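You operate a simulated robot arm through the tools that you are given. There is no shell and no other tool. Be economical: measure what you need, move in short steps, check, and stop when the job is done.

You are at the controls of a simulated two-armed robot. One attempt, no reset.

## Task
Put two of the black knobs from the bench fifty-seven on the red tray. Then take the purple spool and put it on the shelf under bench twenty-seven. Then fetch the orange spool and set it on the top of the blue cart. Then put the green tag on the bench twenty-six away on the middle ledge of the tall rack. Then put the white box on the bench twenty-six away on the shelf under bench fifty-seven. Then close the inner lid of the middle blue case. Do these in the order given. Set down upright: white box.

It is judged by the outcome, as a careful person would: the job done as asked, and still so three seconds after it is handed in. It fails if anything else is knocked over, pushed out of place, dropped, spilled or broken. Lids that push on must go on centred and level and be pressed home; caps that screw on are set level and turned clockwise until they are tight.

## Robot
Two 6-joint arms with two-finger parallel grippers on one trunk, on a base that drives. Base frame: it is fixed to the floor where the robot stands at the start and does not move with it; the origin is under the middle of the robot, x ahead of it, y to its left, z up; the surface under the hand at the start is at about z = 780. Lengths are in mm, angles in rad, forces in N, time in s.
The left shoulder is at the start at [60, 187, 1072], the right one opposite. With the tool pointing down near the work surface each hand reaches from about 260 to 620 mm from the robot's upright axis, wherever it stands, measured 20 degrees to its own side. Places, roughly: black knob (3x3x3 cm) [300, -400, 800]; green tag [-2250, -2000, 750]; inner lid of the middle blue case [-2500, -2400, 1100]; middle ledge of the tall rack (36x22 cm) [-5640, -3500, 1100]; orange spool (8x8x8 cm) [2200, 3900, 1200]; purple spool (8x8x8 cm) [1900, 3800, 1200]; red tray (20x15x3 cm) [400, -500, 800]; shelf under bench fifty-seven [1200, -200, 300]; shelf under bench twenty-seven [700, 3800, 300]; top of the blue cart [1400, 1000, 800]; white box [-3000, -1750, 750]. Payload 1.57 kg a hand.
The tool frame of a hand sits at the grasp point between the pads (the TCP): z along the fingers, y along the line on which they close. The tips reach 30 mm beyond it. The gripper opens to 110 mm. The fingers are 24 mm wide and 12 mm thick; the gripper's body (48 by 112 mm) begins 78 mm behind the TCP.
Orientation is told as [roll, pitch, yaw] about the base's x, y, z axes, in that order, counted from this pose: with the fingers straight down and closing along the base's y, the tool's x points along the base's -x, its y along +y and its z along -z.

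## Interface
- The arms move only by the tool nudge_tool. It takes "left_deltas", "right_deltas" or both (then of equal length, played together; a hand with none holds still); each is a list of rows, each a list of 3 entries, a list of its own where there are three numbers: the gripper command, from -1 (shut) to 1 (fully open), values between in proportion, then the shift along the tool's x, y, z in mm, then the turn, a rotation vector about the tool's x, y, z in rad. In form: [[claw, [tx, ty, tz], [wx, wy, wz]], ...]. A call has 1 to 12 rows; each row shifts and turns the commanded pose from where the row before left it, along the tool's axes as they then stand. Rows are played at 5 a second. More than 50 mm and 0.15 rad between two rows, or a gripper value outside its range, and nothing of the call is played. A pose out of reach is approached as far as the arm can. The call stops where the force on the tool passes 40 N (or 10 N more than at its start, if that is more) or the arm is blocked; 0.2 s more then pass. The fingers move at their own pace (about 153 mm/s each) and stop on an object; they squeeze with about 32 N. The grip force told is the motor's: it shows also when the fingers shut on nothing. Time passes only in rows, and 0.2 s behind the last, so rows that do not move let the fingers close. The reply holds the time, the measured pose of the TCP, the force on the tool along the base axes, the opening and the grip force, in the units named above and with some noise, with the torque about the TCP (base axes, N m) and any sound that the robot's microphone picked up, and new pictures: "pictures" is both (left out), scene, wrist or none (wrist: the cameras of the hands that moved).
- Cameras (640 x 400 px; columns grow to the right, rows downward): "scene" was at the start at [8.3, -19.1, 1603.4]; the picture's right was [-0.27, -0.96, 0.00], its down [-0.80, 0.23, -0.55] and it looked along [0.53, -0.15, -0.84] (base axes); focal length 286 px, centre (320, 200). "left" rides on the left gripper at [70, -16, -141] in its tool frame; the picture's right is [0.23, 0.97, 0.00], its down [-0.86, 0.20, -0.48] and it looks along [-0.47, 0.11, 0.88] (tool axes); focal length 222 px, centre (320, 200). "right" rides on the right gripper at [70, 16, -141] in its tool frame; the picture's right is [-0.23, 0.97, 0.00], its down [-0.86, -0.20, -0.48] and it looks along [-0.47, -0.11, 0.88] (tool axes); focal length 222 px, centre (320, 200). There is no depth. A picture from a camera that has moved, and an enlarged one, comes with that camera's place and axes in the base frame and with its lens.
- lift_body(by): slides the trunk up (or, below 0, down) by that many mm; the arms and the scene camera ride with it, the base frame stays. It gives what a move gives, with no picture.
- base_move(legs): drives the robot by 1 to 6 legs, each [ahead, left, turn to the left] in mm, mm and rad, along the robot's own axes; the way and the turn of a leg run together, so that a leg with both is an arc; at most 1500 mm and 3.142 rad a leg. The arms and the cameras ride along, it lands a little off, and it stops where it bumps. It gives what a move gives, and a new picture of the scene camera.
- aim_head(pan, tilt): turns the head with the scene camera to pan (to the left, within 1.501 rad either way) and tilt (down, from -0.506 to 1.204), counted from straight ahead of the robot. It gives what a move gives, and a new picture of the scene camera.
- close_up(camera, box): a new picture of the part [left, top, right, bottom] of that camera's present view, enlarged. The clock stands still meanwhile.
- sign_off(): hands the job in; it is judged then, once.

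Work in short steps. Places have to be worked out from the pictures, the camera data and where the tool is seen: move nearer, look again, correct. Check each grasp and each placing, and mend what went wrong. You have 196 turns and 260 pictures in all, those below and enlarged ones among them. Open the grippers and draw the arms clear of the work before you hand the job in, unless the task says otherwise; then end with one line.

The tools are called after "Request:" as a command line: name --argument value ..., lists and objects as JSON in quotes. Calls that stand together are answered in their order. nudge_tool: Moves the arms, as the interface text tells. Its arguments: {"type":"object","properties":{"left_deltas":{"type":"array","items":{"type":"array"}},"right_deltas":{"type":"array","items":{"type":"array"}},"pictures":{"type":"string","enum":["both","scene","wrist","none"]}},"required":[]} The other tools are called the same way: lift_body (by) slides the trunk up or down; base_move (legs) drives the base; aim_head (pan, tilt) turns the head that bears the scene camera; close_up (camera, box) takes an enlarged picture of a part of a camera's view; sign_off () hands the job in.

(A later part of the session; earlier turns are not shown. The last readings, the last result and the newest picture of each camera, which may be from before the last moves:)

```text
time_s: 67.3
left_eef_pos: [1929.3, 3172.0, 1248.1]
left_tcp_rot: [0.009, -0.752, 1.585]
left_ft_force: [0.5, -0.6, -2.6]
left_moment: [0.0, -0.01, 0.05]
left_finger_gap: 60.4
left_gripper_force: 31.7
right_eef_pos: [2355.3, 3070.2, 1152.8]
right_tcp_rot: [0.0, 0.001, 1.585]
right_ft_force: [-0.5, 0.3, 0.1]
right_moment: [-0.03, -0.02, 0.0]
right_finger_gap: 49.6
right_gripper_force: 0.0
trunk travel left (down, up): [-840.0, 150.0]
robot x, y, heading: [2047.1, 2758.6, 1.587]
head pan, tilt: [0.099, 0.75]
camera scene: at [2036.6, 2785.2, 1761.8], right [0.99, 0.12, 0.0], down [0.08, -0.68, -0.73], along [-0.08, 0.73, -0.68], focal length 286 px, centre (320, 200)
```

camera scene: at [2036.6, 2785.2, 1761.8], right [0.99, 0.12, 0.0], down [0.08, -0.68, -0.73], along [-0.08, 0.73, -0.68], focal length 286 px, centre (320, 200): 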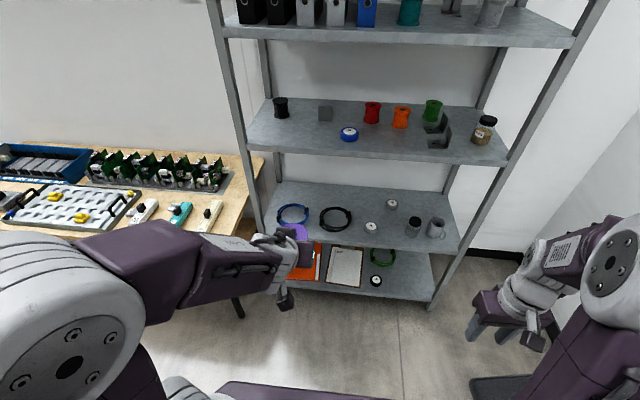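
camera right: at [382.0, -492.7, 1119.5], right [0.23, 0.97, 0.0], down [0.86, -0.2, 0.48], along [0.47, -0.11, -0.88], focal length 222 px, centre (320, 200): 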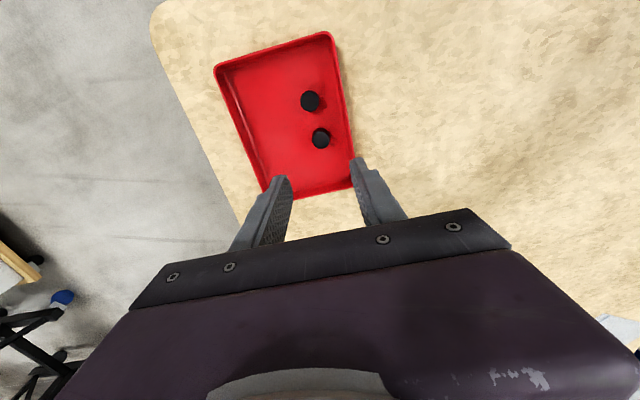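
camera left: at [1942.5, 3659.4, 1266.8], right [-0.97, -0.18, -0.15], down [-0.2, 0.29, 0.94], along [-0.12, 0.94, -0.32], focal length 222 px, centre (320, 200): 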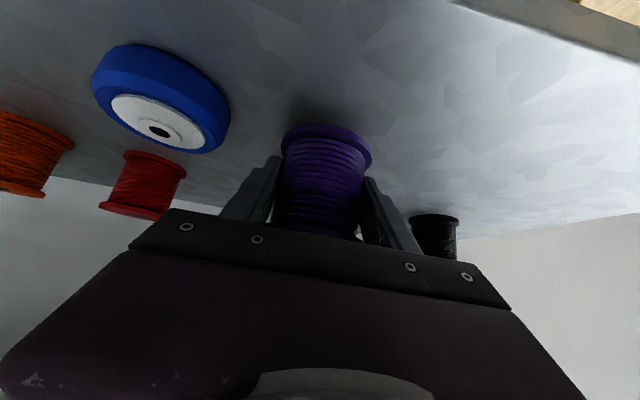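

Purple is off the rack and all neighbours stand. I'll shift to bench 27 at a safe distance, raising the right hand a bit first so it stays clear when the trunk goes down.

Request:
nudge_tool --right_deltas '[[-0.1, [0, 0, -40], [0, 0, 0]], [-0.1, [0, 0, -40], [0, 0, 0]], [-0.1, [0, 0, -40], [0, 0, 0]]]' --pictures "none"

Request:
base_move --legs '[[0, 590, -0.016]]'

Request:
lift_body --by -780

Request:
aim_head --pan 0.0 --tilt 0.6

```text
time_s: 68.1
left_eef_pos: [1928.9, 3169.6, 1248.8]
left_tcp_rot: [0.009, -0.754, 1.585]
left_ft_force: [0.5, -0.6, -3.5]
left_moment: [-0.02, 0.01, 0.01]
left_finger_gap: 60.5
left_gripper_force: 32.1
right_eef_pos: [2357.6, 3066.9, 1275.4]
right_tcp_rot: [-0.002, 0.001, 1.586]
right_ft_force: [-0.7, -1.1, -0.2]
right_moment: [0.0, 0.0, -0.03]
right_finger_gap: 49.5
right_gripper_force: 0.1
trunk travel left (down, up): [-840.0, 150.0]
robot x, y, heading: [2044.1, 2761.1, 1.585]
head pan, tilt: [0.099, 0.75]
```

```text
time_s: 71.4
left_eef_pos: [1341.4, 3165.5, 1249.7]
left_tcp_rot: [0.01, -0.754, 1.576]
left_ft_force: [0.9, -0.3, -3.2]
left_moment: [-0.01, 0.04, -0.01]
left_finger_gap: 60.4
left_gripper_force: 31.8
right_eef_pos: [1768.1, 3058.1, 1272.5]
right_tcp_rot: [0.002, 0.0, 1.577]
right_ft_force: [0.4, 0.5, -0.4]
right_moment: [0.04, 0.01, -0.01]
right_finger_gap: 49.4
right_gripper_force: 0.0
trunk travel left (down, up): [-840.0, 150.0]
robot x, y, heading: [1453.1, 2749.5, 1.576]
head pan, tilt: [0.099, 0.75]
camera scene: at [1446.2, 2776.4, 1761.8], right [0.99, 0.11, 0.0], down [0.07, -0.68, -0.73], along [-0.08, 0.73, -0.68], focal length 286 px, centre (320, 200)
```

scene: 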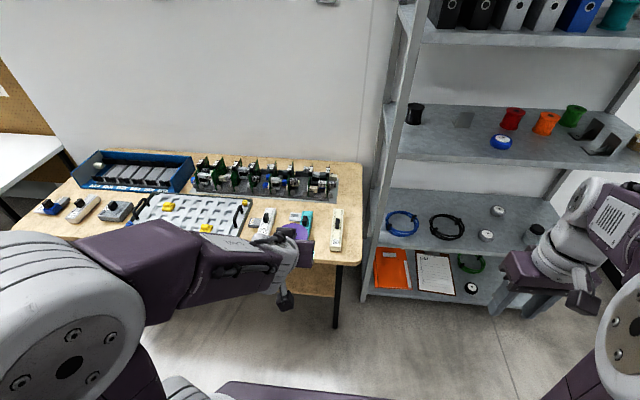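

```text
refused: -780 is not a number from -400 to 400
```

```text
time_s: 72.1
left_eef_pos: [1340.5, 3165.1, 1249.0]
left_tcp_rot: [0.008, -0.755, 1.576]
left_ft_force: [1.2, -0.2, -3.5]
left_moment: [0.01, 0.02, -0.02]
left_finger_gap: 60.7
left_gripper_force: 31.7
right_eef_pos: [1765.7, 3059.0, 1274.4]
right_tcp_rot: [0.0, 0.001, 1.578]
right_ft_force: [0.0, 0.1, -0.2]
right_moment: [0.03, 0.0, -0.01]
right_finger_gap: 49.4
right_gripper_force: 0.0
trunk travel left (down, up): [-840.0, 150.0]
robot x, y, heading: [1451.4, 2753.8, 1.577]
head pan, tilt: [0.0, 0.6]
camera scene: at [1452.5, 2782.4, 1774.7], right [1.0, 0.01, 0.0], down [0.0, -0.57, -0.82], along [-0.01, 0.82, -0.57], focal length 286 px, centre (320, 200)
```

scene: 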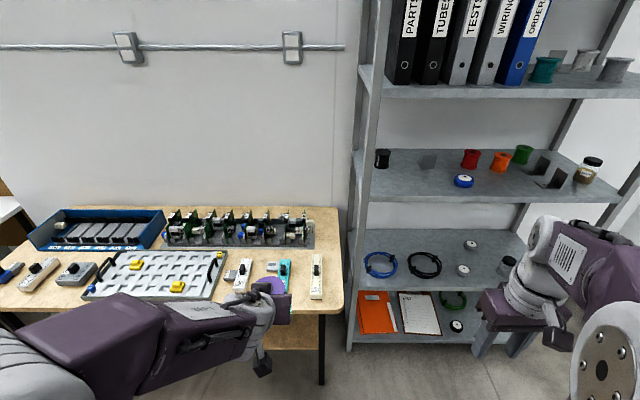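

The trunk limit is 400 per call; the leg of bench 27 is at about x=1455, to the right of the hand. Lowering in two steps.

Request:
lift_body --by -400

Request:
lift_body --by -370

Request:
aim_head --pan 0.1 --tilt 0.5

```text
time_s: 76.0
left_eef_pos: [1340.9, 3164.2, 849.2]
left_tcp_rot: [0.008, -0.752, 1.576]
left_ft_force: [-0.5, 0.1, -2.7]
left_moment: [-0.01, 0.02, -0.01]
left_finger_gap: 60.6
left_gripper_force: 32.3
right_eef_pos: [1767.7, 3056.9, 873.3]
right_tcp_rot: [0.001, -0.001, 1.578]
right_ft_force: [-0.1, 0.0, -0.6]
right_moment: [-0.02, 0.0, -0.01]
right_finger_gap: 49.6
right_gripper_force: 0.0
trunk travel left (down, up): [-440.0, 550.0]
robot x, y, heading: [1450.3, 2754.3, 1.577]
head pan, tilt: [0.0, 0.6]
```

```text
time_s: 79.5
left_eef_pos: [1340.5, 3164.2, 479.5]
left_tcp_rot: [0.008, -0.755, 1.576]
left_ft_force: [-0.5, -0.2, -3.6]
left_moment: [0.0, -0.01, 0.02]
left_finger_gap: 60.4
left_gripper_force: 31.6
right_eef_pos: [1766.5, 3058.3, 504.4]
right_tcp_rot: [-0.001, 0.0, 1.579]
right_ft_force: [-0.4, 0.4, 0.9]
right_moment: [0.0, -0.04, -0.04]
right_finger_gap: 49.5
right_gripper_force: 0.0
trunk travel left (down, up): [-70.0, 920.0]
robot x, y, heading: [1454.0, 2753.6, 1.577]
head pan, tilt: [0.0, 0.6]
```

```text
time_s: 80.2
left_eef_pos: [1341.1, 3164.8, 478.6]
left_tcp_rot: [0.009, -0.754, 1.577]
left_ft_force: [1.0, 0.0, -3.4]
left_moment: [-0.04, 0.03, 0.01]
left_finger_gap: 60.4
left_gripper_force: 32.3
right_eef_pos: [1767.9, 3056.6, 503.8]
right_tcp_rot: [-0.001, 0.001, 1.577]
right_ft_force: [-1.2, -0.4, -0.4]
right_moment: [0.01, -0.01, 0.0]
right_finger_gap: 49.6
right_gripper_force: 0.0
trunk travel left (down, up): [-70.0, 920.0]
robot x, y, heading: [1452.9, 2753.6, 1.577]
head pan, tilt: [0.099, 0.499]
camera scene: at [1443.5, 2784.2, 1013.8], right [0.99, 0.11, 0.0], down [0.05, -0.48, -0.88], along [-0.09, 0.87, -0.48], focal length 286 px, centre (320, 200)
```

scene: 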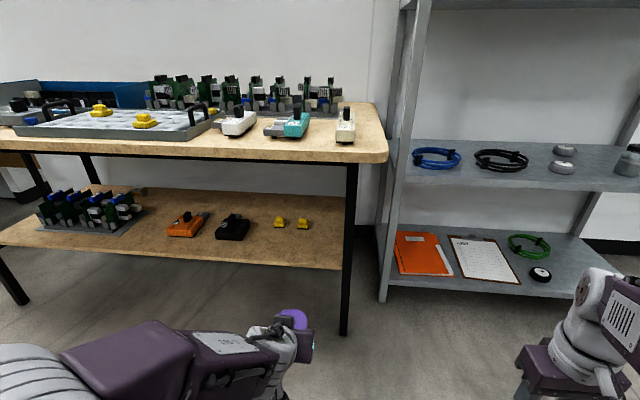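

Shelf front edge ≈ y 3607, surface z ≈ 280±20; the free spot is right of the yellow parts near x=1335. I'll lower the trunk fully, then drive 300 forward.

Request:
lift_body --by -70

Request:
base_move --legs '[[300, 0, -0.006]]'

Request:
nudge_tool --left_deltas '[[-1, [-25, 0, 24], [0, 0, 0]], [-1, [-25, 0, 24], [0, 0, 0]]]' --pictures "both"

```text
time_s: 81.3
left_eef_pos: [1340.5, 3164.6, 410.3]
left_tcp_rot: [0.009, -0.755, 1.578]
left_ft_force: [-0.1, 0.6, -3.3]
left_moment: [-0.01, 0.0, -0.01]
left_finger_gap: 60.4
left_gripper_force: 31.7
right_eef_pos: [1767.1, 3058.4, 434.4]
right_tcp_rot: [0.001, 0.0, 1.577]
right_ft_force: [0.6, -0.1, 0.0]
right_moment: [0.04, -0.01, 0.0]
right_finger_gap: 49.4
right_gripper_force: 0.0
trunk travel left (down, up): [0.0, 990.0]
robot x, y, heading: [1451.8, 2752.7, 1.578]
head pan, tilt: [0.099, 0.499]
```

```text
time_s: 83.3
left_eef_pos: [1341.4, 3460.0, 409.7]
left_tcp_rot: [0.009, -0.754, 1.572]
left_ft_force: [0.8, 0.4, -3.1]
left_moment: [0.0, 0.04, -0.03]
left_finger_gap: 60.1
left_gripper_force: 32.2
right_eef_pos: [1767.3, 3351.1, 434.6]
right_tcp_rot: [0.0, 0.001, 1.572]
right_ft_force: [0.2, -0.5, -0.3]
right_moment: [-0.02, -0.01, 0.01]
right_finger_gap: 49.4
right_gripper_force: 0.1
trunk travel left (down, up): [0.0, 990.0]
robot x, y, heading: [1449.6, 3049.7, 1.576]
head pan, tilt: [0.099, 0.499]
camera scene: at [1442.4, 3079.2, 943.8], right [0.99, 0.1, 0.0], down [0.05, -0.48, -0.88], along [-0.09, 0.87, -0.48], focal length 286 px, centre (320, 200)
```

scene: 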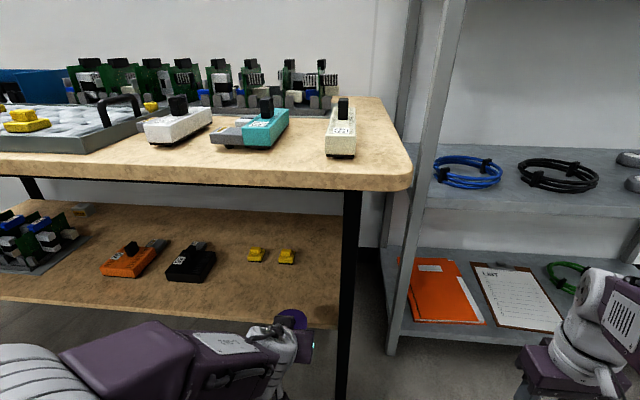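

```text
time_s: 83.9
left_eef_pos: [1340.9, 3529.9, 407.3]
left_tcp_rot: [0.008, -0.755, 1.571]
left_ft_force: [1.3, 0.3, -2.8]
left_moment: [-0.04, 0.01, -0.02]
left_finger_gap: 60.3
left_gripper_force: 31.8
right_eef_pos: [1768.8, 3350.7, 433.8]
right_tcp_rot: [0.0, -0.001, 1.573]
right_ft_force: [-0.3, 0.0, 0.9]
right_moment: [0.0, 0.02, 0.03]
right_finger_gap: 49.6
right_gripper_force: 0.1
trunk travel left (down, up): [0.0, 990.0]
robot x, y, heading: [1453.4, 3050.7, 1.57]
head pan, tilt: [0.099, 0.499]
camera scene: at [1442.4, 3079.2, 943.8], right [0.99, 0.1, 0.0], down [0.05, -0.48, -0.88], along [-0.09, 0.87, -0.48], focal length 286 px, centre (320, 200)
camera left: at [1358.3, 3381.0, 463.4], right [-0.97, -0.17, -0.15], down [-0.2, 0.29, 0.94], along [-0.12, 0.94, -0.32], focal length 222 px, centre (320, 200)
```

scene: 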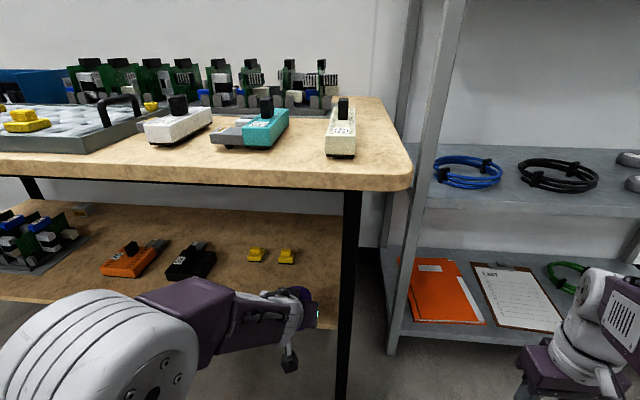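
left: 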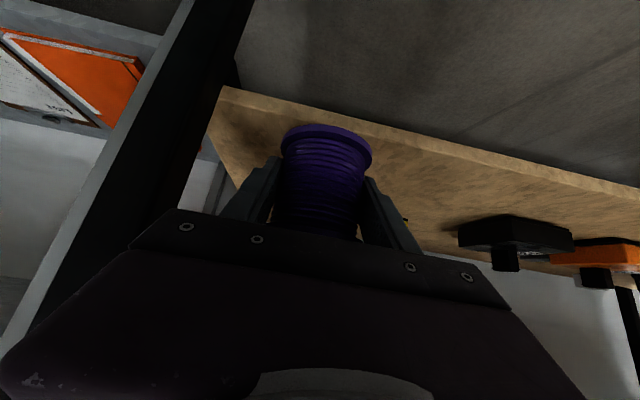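

The shelf edge appears just ahead of the spool in the wrist view. I'll move forward 140 mm at this height, then down partway.

Request:
nudge_tool --left_deltas '[[-1, [-25, 0, 24], [0, 0, 0]], [-1, [-25, 0, 24], [0, 0, 0]], [-1, [-25, 0, 24], [0, 0, 0]], [-1, [-25, 0, 24], [0, 0, 0]], [-1, [20, 0, 22], [0, 0, 0]]]'

```text
time_s: 85.1
left_eef_pos: [1341.1, 3669.3, 377.3]
left_tcp_rot: [0.007, -0.754, 1.57]
left_ft_force: [-0.9, -0.1, -2.4]
left_moment: [0.0, -0.03, 0.01]
left_finger_gap: 60.3
left_gripper_force: 32.0
right_eef_pos: [1767.6, 3351.4, 434.4]
right_tcp_rot: [0.0, -0.001, 1.572]
right_ft_force: [-0.3, -0.8, 0.1]
right_moment: [0.01, 0.0, 0.04]
right_finger_gap: 49.5
right_gripper_force: 0.1
trunk travel left (down, up): [0.0, 990.0]
robot x, y, heading: [1449.9, 3051.5, 1.572]
head pan, tilt: [0.099, 0.499]
camera scene: at [1442.4, 3079.3, 943.8], right [0.99, 0.1, 0.0], down [0.05, -0.48, -0.88], along [-0.09, 0.87, -0.48], focal length 286 px, centre (320, 200)
camera left: at [1358.0, 3521.4, 432.8], right [-0.97, -0.17, -0.15], down [-0.2, 0.3, 0.94], along [-0.12, 0.94, -0.32], focal length 222 px, centre (320, 200)
```

scene: 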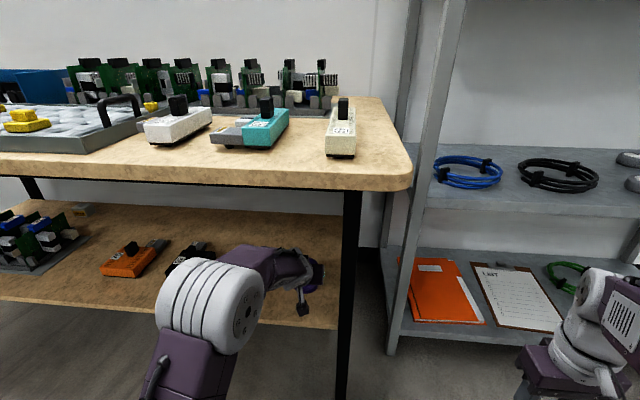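
left: 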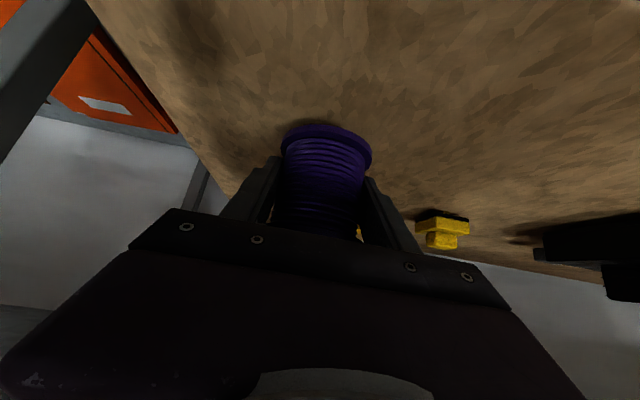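

The spool is over the free part of the shelf. I'll lower gently, watching force.

Request:
nudge_tool --left_deltas '[[-1, [7, 0, 7], [0, 0, 0]], [-1, [7, 0, 7], [0, 0, 0]], [-1, [7, 0, 7], [0, 0, 0]], [-1, [0, 0, 0], [0, 0, 0]]]' --pictures "wrist"

```text
time_s: 85.8
left_eef_pos: [1342.2, 3673.6, 363.8]
left_tcp_rot: [0.003, -0.78, 1.576]
left_ft_force: [-0.3, 2.7, 17.1]
left_moment: [0.78, -0.14, 0.06]
left_finger_gap: 60.4
left_gripper_force: 32.5
right_eef_pos: [1767.9, 3350.5, 434.5]
right_tcp_rot: [0.001, -0.001, 1.573]
right_ft_force: [-0.4, 0.1, -0.3]
right_moment: [-0.01, -0.02, -0.02]
right_finger_gap: 49.3
right_gripper_force: 0.0
trunk travel left (down, up): [0.0, 990.0]
robot x, y, heading: [1450.9, 3049.4, 1.575]
head pan, tilt: [0.099, 0.499]
stopped in row 3 (left hand): the force on the tool passed its limit at 46 N (the readings are from after the stop); the commanded pose is now the measured one
camera left: at [1357.8, 3523.0, 417.3], right [-0.97, -0.17, -0.16], down [-0.2, 0.27, 0.94], along [-0.11, 0.95, -0.3], focal length 222 px, centre (320, 200)
```

left: 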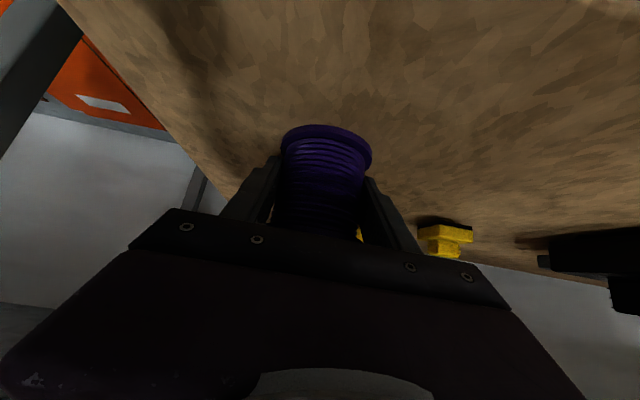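

Contact: the spool stands on the shelf. I'll ease off 2 mm, restore pitch and open the fingers.

Request:
nudge_tool --left_deltas '[[-1, [-1.5, 0, -1.5], [0, 0.02, 0]], [-1, [0, 0, 0], [0, 0, 0]], [-0.1, [0, 0, 0], [0, 0, 0]], [0.3, [0, 0, 0], [0, 0, 0]], [0.65, [0, 0, 0], [0, 0, 0]], [0.65, [0, 0, 0], [0, 0, 0]]]' --pictures "wrist"

```text
time_s: 87.2
left_eef_pos: [1339.0, 3671.3, 364.3]
left_tcp_rot: [0.004, -0.753, 1.574]
left_ft_force: [-8.8, 1.8, 27.5]
left_moment: [0.35, -0.84, 0.2]
left_finger_gap: 82.3
left_gripper_force: 0.0
right_eef_pos: [1766.8, 3349.4, 435.2]
right_tcp_rot: [0.001, -0.004, 1.572]
right_ft_force: [-0.1, 0.4, -0.4]
right_moment: [0.02, -0.01, 0.01]
right_finger_gap: 49.5
right_gripper_force: 0.1
trunk travel left (down, up): [0.0, 990.0]
robot x, y, heading: [1451.6, 3049.2, 1.575]
head pan, tilt: [0.099, 0.499]
camera left: at [1357.0, 3522.6, 421.0], right [-0.97, -0.17, -0.15], down [-0.2, 0.29, 0.93], along [-0.12, 0.94, -0.32], focal length 222 px, centre (320, 200)
```

left: 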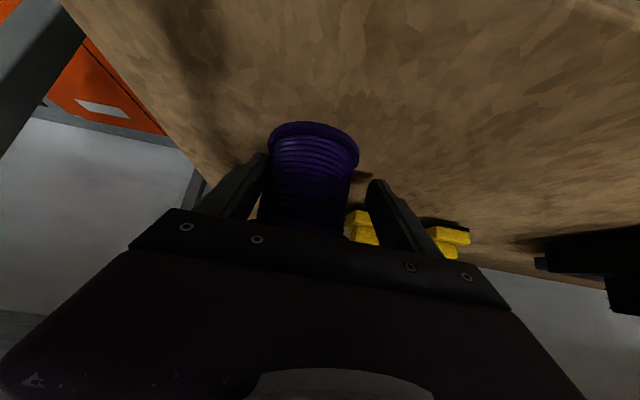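

There's still upward force, likely fingertips on the shelf, and the spool sits against one finger. I'll open fully, re-centre sideways and ease up slightly.

Request:
nudge_tool --left_deltas '[[1, [0, 0, 0], [0, 0, 0]], [1, [0, 0, 0], [0, 0, 0]], [1, [-1, -4, -1], [0, 0, 0]], [1, [-1, -4, -1], [0, 0, 0]]]' --pictures "wrist"

```text
time_s: 88.2
left_eef_pos: [1349.2, 3671.4, 363.8]
left_tcp_rot: [0.003, -0.748, 1.573]
left_ft_force: [0.1, 0.0, -0.9]
left_moment: [-0.01, 0.03, 0.02]
left_finger_gap: 110.0
left_gripper_force: 0.1
right_eef_pos: [1767.1, 3352.1, 433.6]
right_tcp_rot: [0.001, 0.0, 1.571]
right_ft_force: [-0.4, -0.5, -0.1]
right_moment: [-0.04, 0.0, -0.02]
right_finger_gap: 49.5
right_gripper_force: 0.0
trunk travel left (down, up): [0.0, 990.0]
robot x, y, heading: [1452.3, 3049.3, 1.569]
head pan, tilt: [0.099, 0.499]
camera left: at [1366.0, 3523.6, 421.2], right [-0.97, -0.17, -0.15], down [-0.2, 0.3, 0.93], along [-0.11, 0.94, -0.33], focal length 222 px, centre (320, 200)
```

left: 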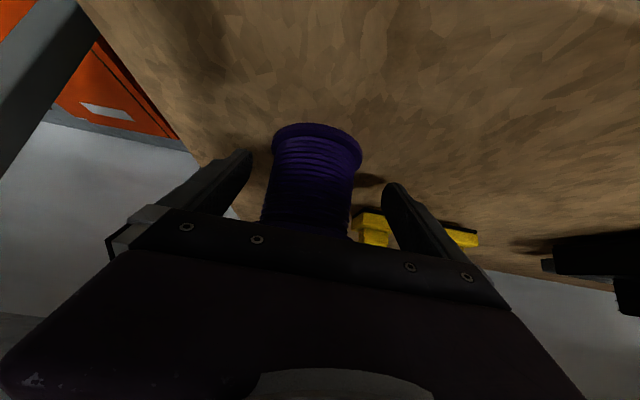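

Free now. Backing the hand out horizontally.

Request:
nudge_tool --left_deltas '[[1, [20, -2, -22], [0, 0, 0]], [1, [25, 0, -24], [0, 0, 0]], [1, [25, 0, -24], [0, 0, 0]], [1, [25, 0, -24], [0, 0, 0]]]'

```text
time_s: 89.2
left_eef_pos: [1351.5, 3538.3, 367.7]
left_tcp_rot: [0.004, -0.749, 1.575]
left_ft_force: [0.7, -0.5, 0.1]
left_moment: [0.0, 0.01, 0.02]
left_finger_gap: 110.2
left_gripper_force: 0.0
right_eef_pos: [1767.9, 3351.5, 435.0]
right_tcp_rot: [-0.001, 0.001, 1.573]
right_ft_force: [-0.1, 0.1, 0.7]
right_moment: [-0.02, 0.04, 0.02]
right_finger_gap: 49.5
right_gripper_force: 0.1
trunk travel left (down, up): [0.0, 990.0]
robot x, y, heading: [1448.2, 3048.9, 1.567]
head pan, tilt: [0.099, 0.499]
camera scene: at [1442.4, 3078.9, 943.8], right [0.99, 0.1, 0.0], down [0.05, -0.48, -0.88], along [-0.09, 0.87, -0.48], focal length 286 px, centre (320, 200)
camera left: at [1367.7, 3390.6, 426.2], right [-0.97, -0.17, -0.15], down [-0.2, 0.3, 0.93], along [-0.11, 0.94, -0.33], focal length 222 px, centre (320, 200)
```

scene: 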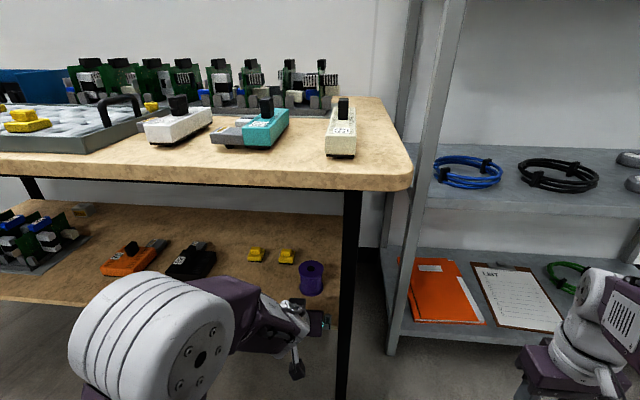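
left: 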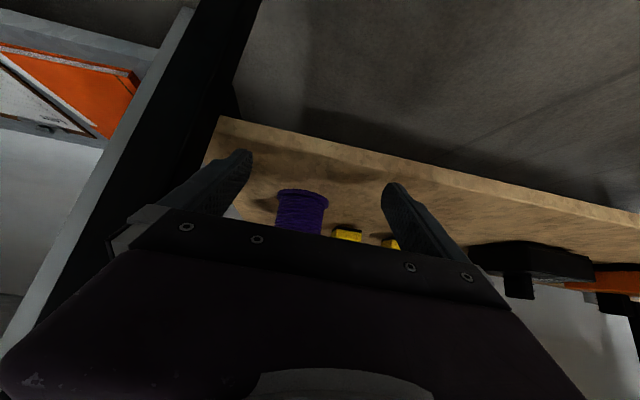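

Purple stands upright on the shelf. I'll reverse out from under the bench and raise the trunk.

Request:
base_move --legs '[[-450, 0, 0]]'

Request:
lift_body --by 400

Request:
lift_body --by 400

Request:
nudge_tool --left_deltas '[[0, [22, 15, -20], [0, 0, 0]], [0, [22, 15, -20], [0, 0, 0]], [0, [22, 15, -20], [0, 0, 0]], [0, [0, 20, 0], [0, 0.125, 0]], [0, [0, 20, 0], [0, 0.125, 0]], [0, [0, 20, 0], [0, 0.125, 0]], [0, [0, 20, 0], [0, 0.125, 0]], [0, [0, 20, 0], [0, 0.125, 0]], [0, [0, 20, 0], [0, 0.125, 0]]]' --right_deltas '[[0.3, [-10, 24, -20], [0, 0, 0]], [0.5, [-10, 24, -20], [0, 0, 0]], [0.75, [-10, 24, -20], [0, 0, 0]], [0.75, [-10, 24, 0], [0, -0.125, 0]], [0.75, [-10, 24, 0], [0, -0.125, 0]], [0.75, [-10, 24, 0], [0, -0.125, 0]], [0.75, [0, 24, 0], [0, -0.125, 0]], [0.75, [0, 24, 0], [0, -0.125, 0]], [0.75, [0, 20, 0], [0, -0.125, 0]]]' --pictures "scene"

```text
time_s: 92.0
left_eef_pos: [1352.6, 3078.7, 368.7]
left_tcp_rot: [0.003, -0.749, 1.567]
left_ft_force: [0.3, 0.7, -0.1]
left_moment: [0.0, 0.01, -0.01]
left_finger_gap: 110.1
left_gripper_force: 0.0
right_eef_pos: [1769.6, 2888.7, 434.0]
right_tcp_rot: [-0.001, 0.0, 1.567]
right_ft_force: [0.8, -0.3, -1.0]
right_moment: [0.02, -0.01, 0.03]
right_finger_gap: 49.5
right_gripper_force: 0.1
trunk travel left (down, up): [0.0, 990.0]
robot x, y, heading: [1450.4, 2589.3, 1.571]
head pan, tilt: [0.099, 0.499]
camera scene: at [1442.0, 2618.3, 943.8], right [1.0, 0.1, 0.0], down [0.05, -0.48, -0.88], along [-0.08, 0.87, -0.48], focal length 286 px, centre (320, 200)
```

scene: 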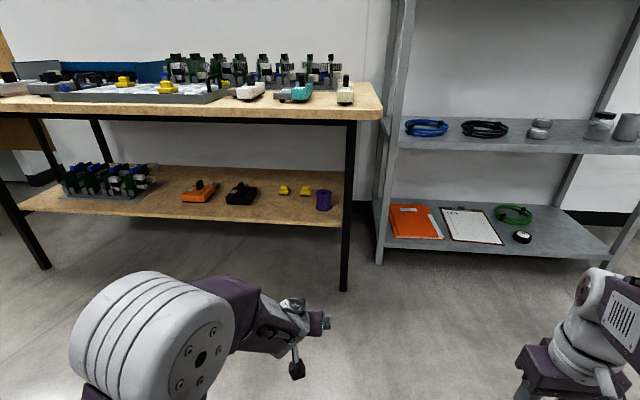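

```text
time_s: 95.8
left_eef_pos: [1354.0, 3078.5, 769.6]
left_tcp_rot: [0.003, -0.749, 1.569]
left_ft_force: [0.3, -0.6, -0.6]
left_moment: [0.02, 0.02, 0.0]
left_finger_gap: 110.1
left_gripper_force: 0.1
right_eef_pos: [1767.9, 2888.4, 832.9]
right_tcp_rot: [-0.001, 0.001, 1.566]
right_ft_force: [-1.0, 0.0, 0.5]
right_moment: [-0.03, -0.01, 0.04]
right_finger_gap: 49.7
right_gripper_force: 0.1
trunk travel left (down, up): [-400.0, 590.0]
robot x, y, heading: [1452.2, 2587.8, 1.564]
head pan, tilt: [0.099, 0.499]
```

```text
time_s: 99.7
left_eef_pos: [1353.7, 3078.7, 1168.6]
left_tcp_rot: [0.004, -0.75, 1.567]
left_ft_force: [-0.2, 0.5, -0.2]
left_moment: [0.0, -0.01, -0.02]
left_finger_gap: 110.2
left_gripper_force: 0.0
right_eef_pos: [1768.8, 2888.8, 1234.5]
right_tcp_rot: [-0.001, 0.001, 1.567]
right_ft_force: [0.1, 0.1, -0.2]
right_moment: [-0.01, -0.02, 0.0]
right_finger_gap: 49.2
right_gripper_force: 0.1
trunk travel left (down, up): [-800.0, 190.0]
robot x, y, heading: [1449.1, 2591.5, 1.568]
head pan, tilt: [0.099, 0.499]
```

```text
time_s: 101.7
left_eef_pos: [1211.4, 3008.8, 1182.1]
left_tcp_rot: [0.091, -0.257, 1.609]
left_ft_force: [0.4, 1.5, 0.1]
left_moment: [-0.01, -0.01, -0.01]
left_finger_gap: 55.1
left_gripper_force: 0.0
left hand out of reach, approached as far as the arm can: row 3, 4, 5, 6, 7
right_eef_pos: [1546.5, 2973.1, 1292.3]
right_tcp_rot: [-0.003, -0.749, 1.571]
right_ft_force: [0.4, -0.2, -0.8]
right_moment: [0.0, 0.02, -0.03]
right_finger_gap: 96.4
right_gripper_force: 0.0
right hand out of reach, approached as far as the arm can: row 7, 8, 9
trunk travel left (down, up): [-800.0, 190.0]
robot x, y, heading: [1450.4, 2587.3, 1.57]
head pan, tilt: [0.099, 0.499]
camera scene: at [1440.7, 2619.8, 1743.8], right [1.0, 0.1, 0.0], down [0.05, -0.48, -0.88], along [-0.08, 0.87, -0.48], focal length 286 px, centre (320, 200)
```

scene: 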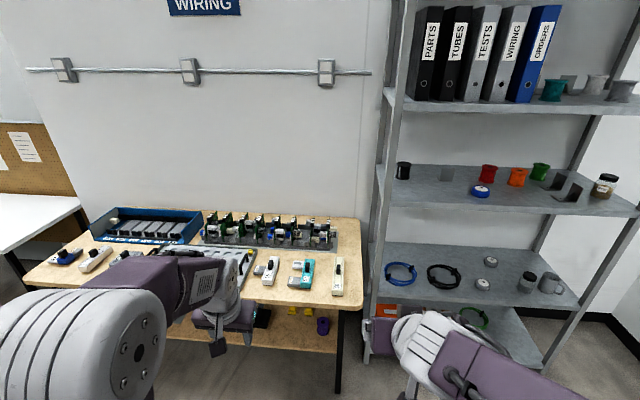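

Left hand hasn't fully returned. I'll finish straightening it and pull it back.

Request:
nudge_tool --left_deltas '[[0, [5, 0, -10], [0, 0.13, 0]], [0, [5, 0, -10], [0, 0.13, 0]], [0, [25, 0, 0], [0, 0, 0]], [0, [25, 0, 0], [0, 0, 0]], [0, [25, 0, 0], [0, 0, 0]], [0, [25, 0, 0], [0, 0, 0]]]' --pictures "scene"

```text
time_s: 103.1
left_eef_pos: [1219.3, 2891.9, 1201.0]
left_tcp_rot: [0.089, -0.002, 1.633]
left_ft_force: [-0.1, -0.1, -0.1]
left_moment: [0.02, 0.0, 0.03]
left_finger_gap: 54.6
left_gripper_force: 0.1
right_eef_pos: [1549.2, 2970.2, 1292.5]
right_tcp_rot: [-0.002, -0.75, 1.567]
right_ft_force: [0.3, 0.3, 0.5]
right_moment: [0.0, -0.01, -0.01]
right_finger_gap: 96.2
right_gripper_force: 0.1
trunk travel left (down, up): [-800.0, 190.0]
robot x, y, heading: [1449.9, 2589.6, 1.57]
head pan, tilt: [0.099, 0.499]
camera scene: at [1442.2, 2615.9, 1743.9], right [1.0, 0.1, 0.0], down [0.05, -0.48, -0.88], along [-0.08, 0.87, -0.48], focal length 286 px, centre (320, 200)
```

scene: 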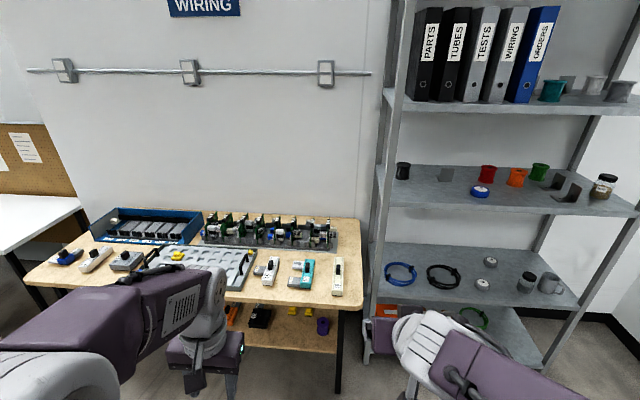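

Arms set. I'll drive to the rack lined up with the orange spool for the right hand.

Request:
base_move --legs '[[200, -695, 0], [380, 0, 0]]'

Request:
nudge_tool --right_deltas '[[0.75, [0, 0, 0], [0, 0, 0]]]' --pictures "wrist"

```text
time_s: 109.0
left_eef_pos: [1917.0, 3464.3, 1200.0]
left_tcp_rot: [0.09, -0.002, 1.628]
left_ft_force: [-0.8, -0.5, 0.1]
left_moment: [0.06, 0.0, -0.01]
left_finger_gap: 55.0
left_gripper_force: 0.0
right_eef_pos: [2247.0, 3540.6, 1292.8]
right_tcp_rot: [-0.002, -0.748, 1.561]
right_ft_force: [1.1, 0.1, 0.6]
right_moment: [0.03, -0.03, -0.03]
right_finger_gap: 96.3
right_gripper_force: 0.1
trunk travel left (down, up): [-800.0, 190.0]
robot x, y, heading: [2145.0, 3156.8, 1.564]
head pan, tilt: [0.099, 0.499]
camera scene: at [2138.9, 3187.3, 1743.9], right [1.0, 0.09, 0.0], down [0.04, -0.48, -0.88], along [-0.08, 0.87, -0.48], focal length 286 px, centre (320, 200)
```

scene: 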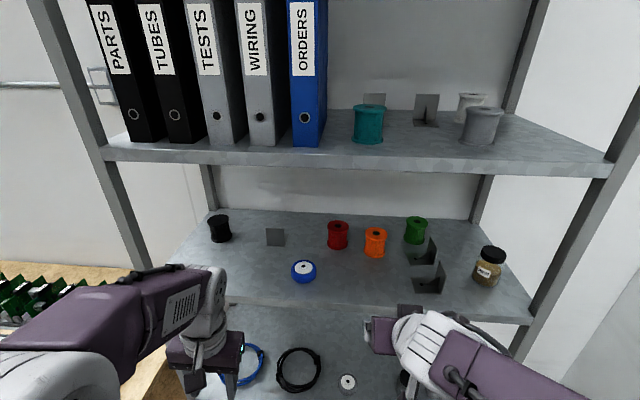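

```text
time_s: 109.4
left_eef_pos: [1917.4, 3465.3, 1201.2]
left_tcp_rot: [0.089, -0.001, 1.628]
left_ft_force: [0.6, 0.2, -0.2]
left_moment: [0.02, 0.01, 0.02]
left_finger_gap: 54.9
left_gripper_force: 0.1
right_eef_pos: [2247.1, 3541.4, 1291.7]
right_tcp_rot: [-0.002, -0.751, 1.563]
right_ft_force: [0.5, 0.4, 0.5]
right_moment: [0.02, -0.01, 0.02]
right_finger_gap: 96.5
right_gripper_force: 0.0
trunk travel left (down, up): [-800.0, 190.0]
robot x, y, heading: [2144.8, 3157.5, 1.561]
head pan, tilt: [0.099, 0.499]
camera right: at [2228.0, 3395.2, 1348.7], right [-0.97, 0.18, 0.15], down [0.2, 0.3, 0.93], along [0.12, 0.94, -0.33], focal length 222 px, centre (320, 200)
```

right: 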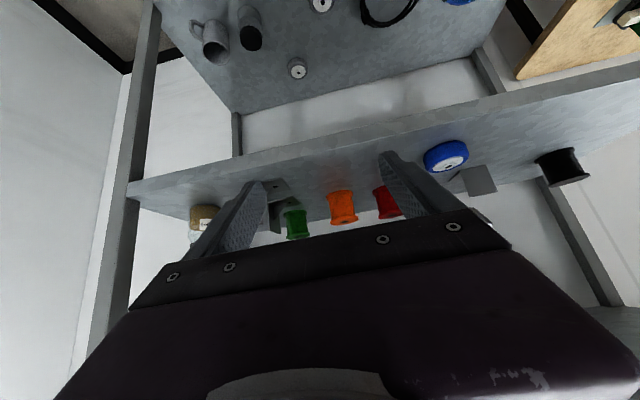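

Orange measured ≈[2246,3926,1195]. I'll drive 140 closer and start sliding in.

Request:
base_move --legs '[[140, 0, 0.005]]'

Request:
nudge_tool --right_deltas '[[0.65, [-20, 0, 28], [0, 0, 0]], [0.65, [-20, 0, 28], [0, 0, 0]], [0.65, [-20, 0, 28], [0, 0, 0]]]' --pictures "both"

```text
time_s: 110.7
left_eef_pos: [1917.6, 3604.4, 1200.5]
left_tcp_rot: [0.089, -0.002, 1.636]
left_ft_force: [-0.7, -0.6, 0.5]
left_moment: [0.03, 0.0, -0.05]
left_finger_gap: 54.9
left_gripper_force: 0.1
right_eef_pos: [2246.6, 3682.3, 1293.2]
right_tcp_rot: [0.0, -0.752, 1.567]
right_ft_force: [0.7, -0.2, -0.7]
right_moment: [-0.01, 0.02, 0.01]
right_finger_gap: 96.5
right_gripper_force: 0.0
trunk travel left (down, up): [-800.0, 190.0]
robot x, y, heading: [2149.6, 3298.5, 1.57]
head pan, tilt: [0.099, 0.499]
camera scene: at [2139.6, 3327.3, 1743.9], right [1.0, 0.1, 0.0], down [0.05, -0.47, -0.88], along [-0.08, 0.88, -0.48], focal length 286 px, centre (320, 200)
```

scene: 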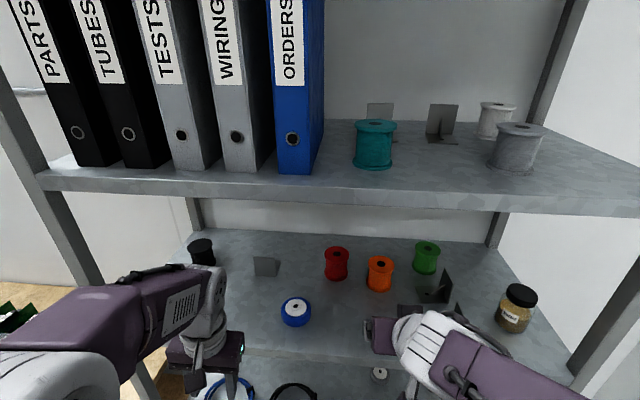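

```text
time_s: 111.5
left_eef_pos: [1916.9, 3607.7, 1199.3]
left_tcp_rot: [0.09, -0.001, 1.633]
left_ft_force: [0.0, -0.2, -0.4]
left_moment: [0.01, -0.02, 0.01]
left_finger_gap: 55.2
left_gripper_force: 0.1
right_eef_pos: [2247.9, 3789.1, 1269.9]
right_tcp_rot: [-0.004, -0.747, 1.568]
right_ft_force: [0.0, 0.9, 0.1]
right_moment: [-0.03, -0.01, 0.03]
right_finger_gap: 90.7
right_gripper_force: 0.0
trunk travel left (down, up): [-800.0, 190.0]
robot x, y, heading: [2147.9, 3299.7, 1.569]
head pan, tilt: [0.099, 0.499]
camera scene: at [2139.6, 3334.1, 1743.7], right [1.0, 0.1, 0.0], down [0.05, -0.48, -0.88], along [-0.08, 0.87, -0.48], focal length 286 px, centre (320, 200)
camera right: at [2229.5, 3642.7, 1326.0], right [-0.97, 0.17, 0.15], down [0.2, 0.3, 0.93], along [0.11, 0.94, -0.33], focal length 222 px, centre (320, 200)
```

scene: 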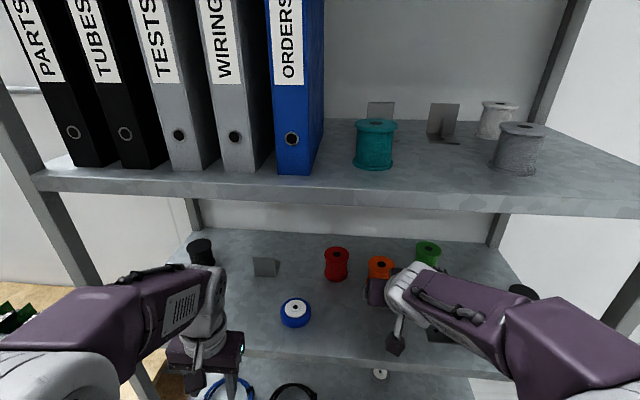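
right: 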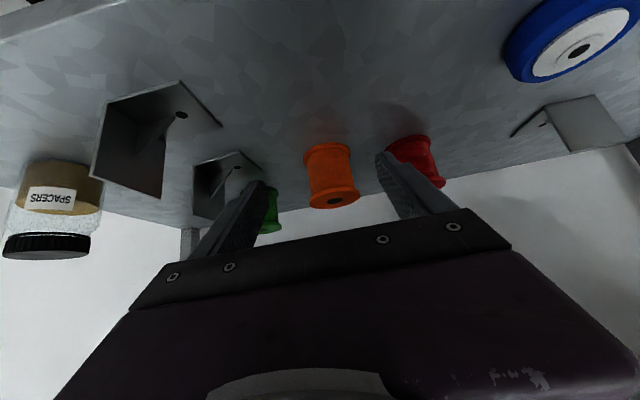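

Nearly centred (shift ~5 mm left). I'll advance three quarters of the way and look.

Request:
nudge_tool --right_deltas '[[0.65, [-12, 5, 37], [0, 0, 0]], [0.65, [-12, 0, 37], [0, 0, 0]], [0.65, [-12, 0, 37], [0, 0, 0]]]' --pictures "wrist"

```text
time_s: 112.3
left_eef_pos: [1917.2, 3607.6, 1199.7]
left_tcp_rot: [0.088, 0.0, 1.634]
left_ft_force: [-0.6, 0.2, -0.1]
left_moment: [-0.01, -0.01, -0.01]
left_finger_gap: 54.9
left_gripper_force: 0.2
right_eef_pos: [2240.5, 3892.2, 1213.6]
right_tcp_rot: [-0.002, -0.749, 1.567]
right_ft_force: [0.2, -1.2, -0.1]
right_moment: [0.01, 0.01, -0.03]
right_finger_gap: 90.7
right_gripper_force: 0.2
trunk travel left (down, up): [-800.0, 190.0]
robot x, y, heading: [2147.1, 3301.3, 1.567]
head pan, tilt: [0.099, 0.499]
camera right: at [2222.9, 3744.2, 1270.6], right [-0.97, 0.17, 0.15], down [0.2, 0.3, 0.93], along [0.11, 0.94, -0.33], focal length 222 px, centre (320, 200)
```

right: 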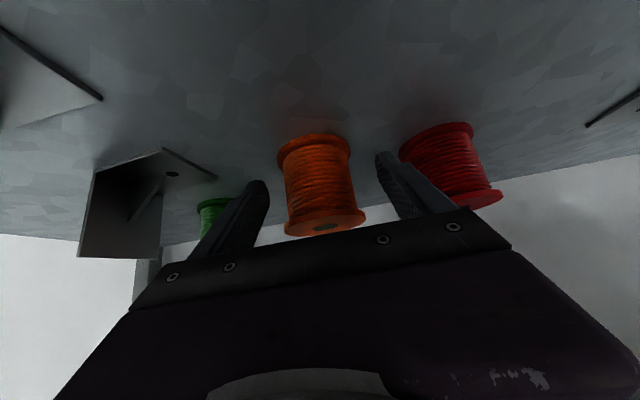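

Well centred. Final step in, close, then lift slightly.

Request:
nudge_tool --right_deltas '[[0.65, [-12, -1, 37], [0, 0, 0]], [0.65, [0, 0, 0], [0, 0, 0]], [-1, [0, 0, 0], [0, 0, 0]], [-1, [0, 0, 0], [0, 0, 0]], [-1, [0, 0, 0], [0, 0, 0]], [-1, [-14, 0, -15], [0, 0, 0]], [-1, [-14, 0, -15], [0, 0, 0]]]' --pictures "wrist"

```text
time_s: 113.9
left_eef_pos: [1916.5, 3607.3, 1199.7]
left_tcp_rot: [0.09, 0.0, 1.636]
left_ft_force: [-0.4, 0.1, 0.1]
left_moment: [0.02, -0.01, -0.04]
left_finger_gap: 55.0
left_gripper_force: 0.2
right_eef_pos: [2243.2, 3922.9, 1234.9]
right_tcp_rot: [-0.002, -0.749, 1.566]
right_ft_force: [-0.3, -0.8, -4.1]
right_moment: [0.0, -0.01, 0.01]
right_finger_gap: 67.8
right_gripper_force: 31.7
trunk travel left (down, up): [-800.0, 190.0]
robot x, y, heading: [2146.5, 3298.8, 1.567]
head pan, tilt: [0.099, 0.499]
camera right: at [2225.1, 3774.6, 1292.2], right [-0.97, 0.17, 0.15], down [0.2, 0.3, 0.93], along [0.11, 0.94, -0.33], focal length 222 px, centre (320, 200)
```

right: 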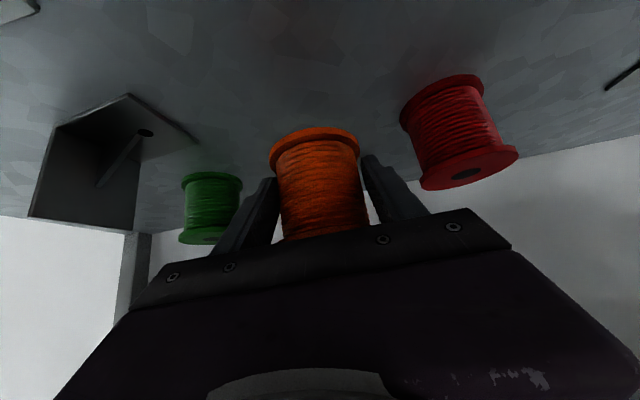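

Orange is held clear of the shelf. I'll draw it out, reverse, and shift left toward the aisle.

Request:
nudge_tool --right_deltas '[[-1, [25, 0, -24], [0, 0, 0]], [-1, [25, 0, -24], [0, 0, 0]], [-1, [25, 0, -24], [0, 0, 0]], [-1, [25, 0, -24], [0, 0, 0]], [-1, [25, 0, -24], [0, 0, 0]], [-1, [25, 0, -24], [0, 0, 0]]]' --pictures "none"

Request:
base_move --legs '[[-800, 0, 0]]'

Request:
base_move --legs '[[-50, 1400, 0], [0, 380, 0], [0, 0, -1.571]]'

```text
time_s: 115.3
left_eef_pos: [1917.3, 3606.2, 1200.0]
left_tcp_rot: [0.087, -0.002, 1.633]
left_ft_force: [-0.1, 0.1, -0.1]
left_moment: [0.0, 0.03, 0.0]
left_finger_gap: 55.0
left_gripper_force: 0.1
right_eef_pos: [2242.6, 3709.6, 1237.0]
right_tcp_rot: [-0.002, -0.749, 1.567]
right_ft_force: [-0.1, -0.3, -3.4]
right_moment: [0.0, 0.03, -0.01]
right_finger_gap: 67.8
right_gripper_force: 31.8
trunk travel left (down, up): [-800.0, 190.0]
robot x, y, heading: [2148.8, 3301.6, 1.566]
head pan, tilt: [0.099, 0.499]
```

```text
time_s: 119.6
left_eef_pos: [1913.1, 2814.3, 1199.9]
left_tcp_rot: [0.09, 0.001, 1.625]
left_ft_force: [-0.5, -0.4, -0.2]
left_moment: [0.01, -0.04, 0.0]
left_finger_gap: 54.8
left_gripper_force: 0.1
right_eef_pos: [2238.9, 2914.6, 1236.7]
right_tcp_rot: [-0.002, -0.746, 1.559]
right_ft_force: [-0.4, 0.5, -4.0]
right_moment: [-0.02, 0.0, -0.01]
right_finger_gap: 67.6
right_gripper_force: 31.5
trunk travel left (down, up): [-800.0, 190.0]
robot x, y, heading: [2140.2, 2506.0, 1.555]
head pan, tilt: [0.099, 0.499]
camera scene: at [2133.0, 2536.7, 1743.8], right [1.0, 0.09, 0.0], down [0.04, -0.48, -0.88], along [-0.08, 0.87, -0.48], focal length 286 px, centre (320, 200)
```

scene: 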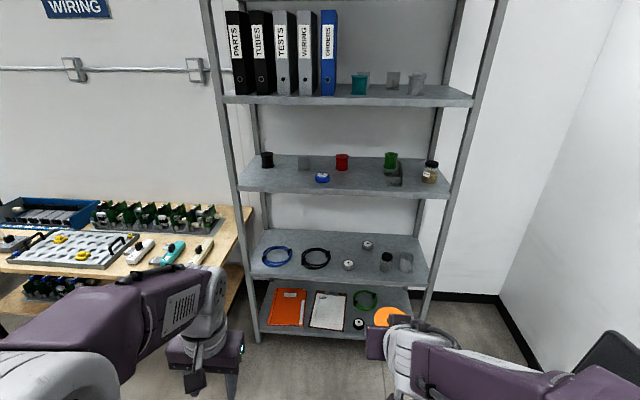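

```text
time_s: 132.3
left_eef_pos: [691.8, 2684.1, 1199.8]
left_tcp_rot: [0.088, -0.002, 0.07]
left_ft_force: [0.0, 0.7, 0.1]
left_moment: [0.03, -0.01, 0.02]
left_finger_gap: 55.2
left_gripper_force: 0.0
right_eef_pos: [797.8, 2358.2, 1237.4]
right_tcp_rot: [-0.003, -0.748, 0.006]
right_ft_force: [-0.4, -0.5, -3.5]
right_moment: [-0.01, 0.03, -0.02]
right_finger_gap: 60.7
right_gripper_force: 31.7
trunk travel left (down, up): [-800.0, 190.0]
robot x, y, heading: [392.1, 2454.0, 0.002]
head pan, tilt: [0.099, 0.499]
camera scene: at [418.6, 2460.3, 1743.8], right [0.1, -0.99, 0.0], down [-0.48, -0.05, -0.88], along [0.87, 0.09, -0.48], focal length 286 px, centre (320, 200)
```

scene: 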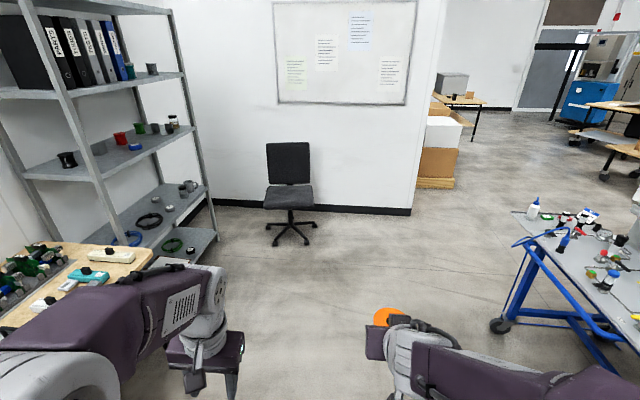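

The cart's left end is at the right of the view. I'll strafe right alongside its front at a safe distance and look at its top.

Request:
aim_head --pan -0.1 --tilt 0.6

Request:
base_move --legs '[[-100, -1200, 0]]'

Request:
nudge_tool --right_deltas '[[-1, [0, 0, 0], [0, 0, 0]]]' --pictures "wrist"

```text
time_s: 133.1
left_eef_pos: [692.8, 2684.2, 1200.3]
left_tcp_rot: [0.09, -0.001, 0.069]
left_ft_force: [0.0, 0.2, -0.6]
left_moment: [-0.01, -0.03, 0.0]
left_finger_gap: 55.1
left_gripper_force: 0.0
right_eef_pos: [798.2, 2360.1, 1237.9]
right_tcp_rot: [-0.002, -0.749, 0.006]
right_ft_force: [0.8, -0.9, -3.6]
right_moment: [-0.03, 0.03, 0.03]
right_finger_gap: 60.7
right_gripper_force: 31.5
trunk travel left (down, up): [-800.0, 190.0]
robot x, y, heading: [391.4, 2452.2, 0.002]
head pan, tilt: [-0.099, 0.6]
camera scene: at [416.1, 2442.4, 1734.7], right [-0.1, -1.0, 0.0], down [-0.56, 0.05, -0.83], along [0.82, -0.08, -0.56], focal length 286 px, centre (320, 200)
```

scene: 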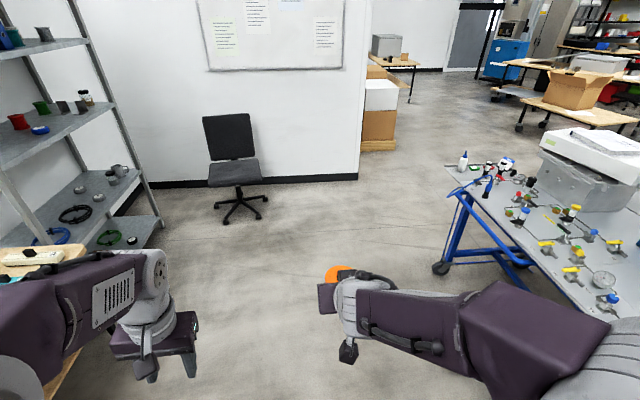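

```text
time_s: 139.1
left_eef_pos: [594.7, 1499.7, 1199.0]
left_tcp_rot: [0.088, 0.0, 0.075]
left_ft_force: [-0.5, 0.0, 0.1]
left_moment: [0.04, -0.01, 0.01]
left_finger_gap: 54.7
left_gripper_force: 0.1
right_eef_pos: [704.2, 1175.8, 1237.0]
right_tcp_rot: [-0.002, -0.748, 0.008]
right_ft_force: [0.1, 0.1, -3.2]
right_moment: [0.04, 0.02, -0.01]
right_finger_gap: 60.7
right_gripper_force: 31.6
trunk travel left (down, up): [-800.0, 190.0]
robot x, y, heading: [291.3, 1258.9, 0.01]
head pan, tilt: [-0.099, 0.6]
camera scene: at [321.2, 1257.3, 1734.7], right [-0.09, -1.0, 0.0], down [-0.56, 0.05, -0.82], along [0.82, -0.08, -0.57], focal length 286 px, centre (320, 200)
```

scene: 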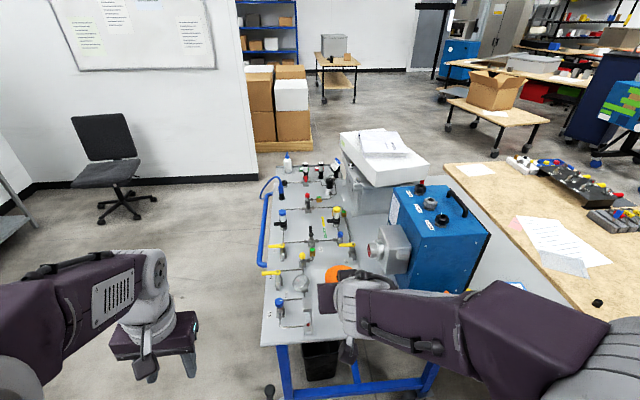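

```text
time_s: 139.5
left_eef_pos: [597.3, 1499.1, 1200.8]
left_tcp_rot: [0.09, -0.001, 0.074]
left_ft_force: [0.2, 0.4, 0.0]
left_moment: [-0.03, -0.02, 0.02]
left_finger_gap: 54.9
left_gripper_force: 0.2
right_eef_pos: [704.2, 1175.8, 1236.9]
right_tcp_rot: [-0.003, -0.748, 0.009]
right_ft_force: [-0.2, -0.7, -2.9]
right_moment: [-0.01, 0.05, 0.02]
right_finger_gap: 60.5
right_gripper_force: 32.1
trunk travel left (down, up): [-800.0, 190.0]
robot x, y, heading: [291.1, 1264.7, 0.004]
head pan, tilt: [-0.099, 0.6]
camera right: at [555.4, 1191.4, 1294.2], right [0.16, 0.98, 0.15], down [0.3, -0.2, 0.93], along [0.94, -0.1, -0.33], focal length 222 px, centre (320, 200)
```

right: 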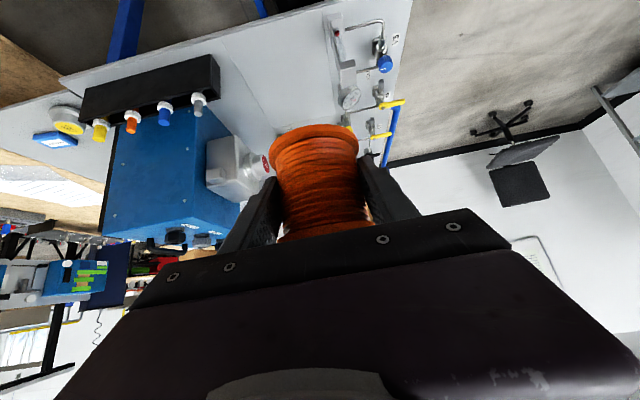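

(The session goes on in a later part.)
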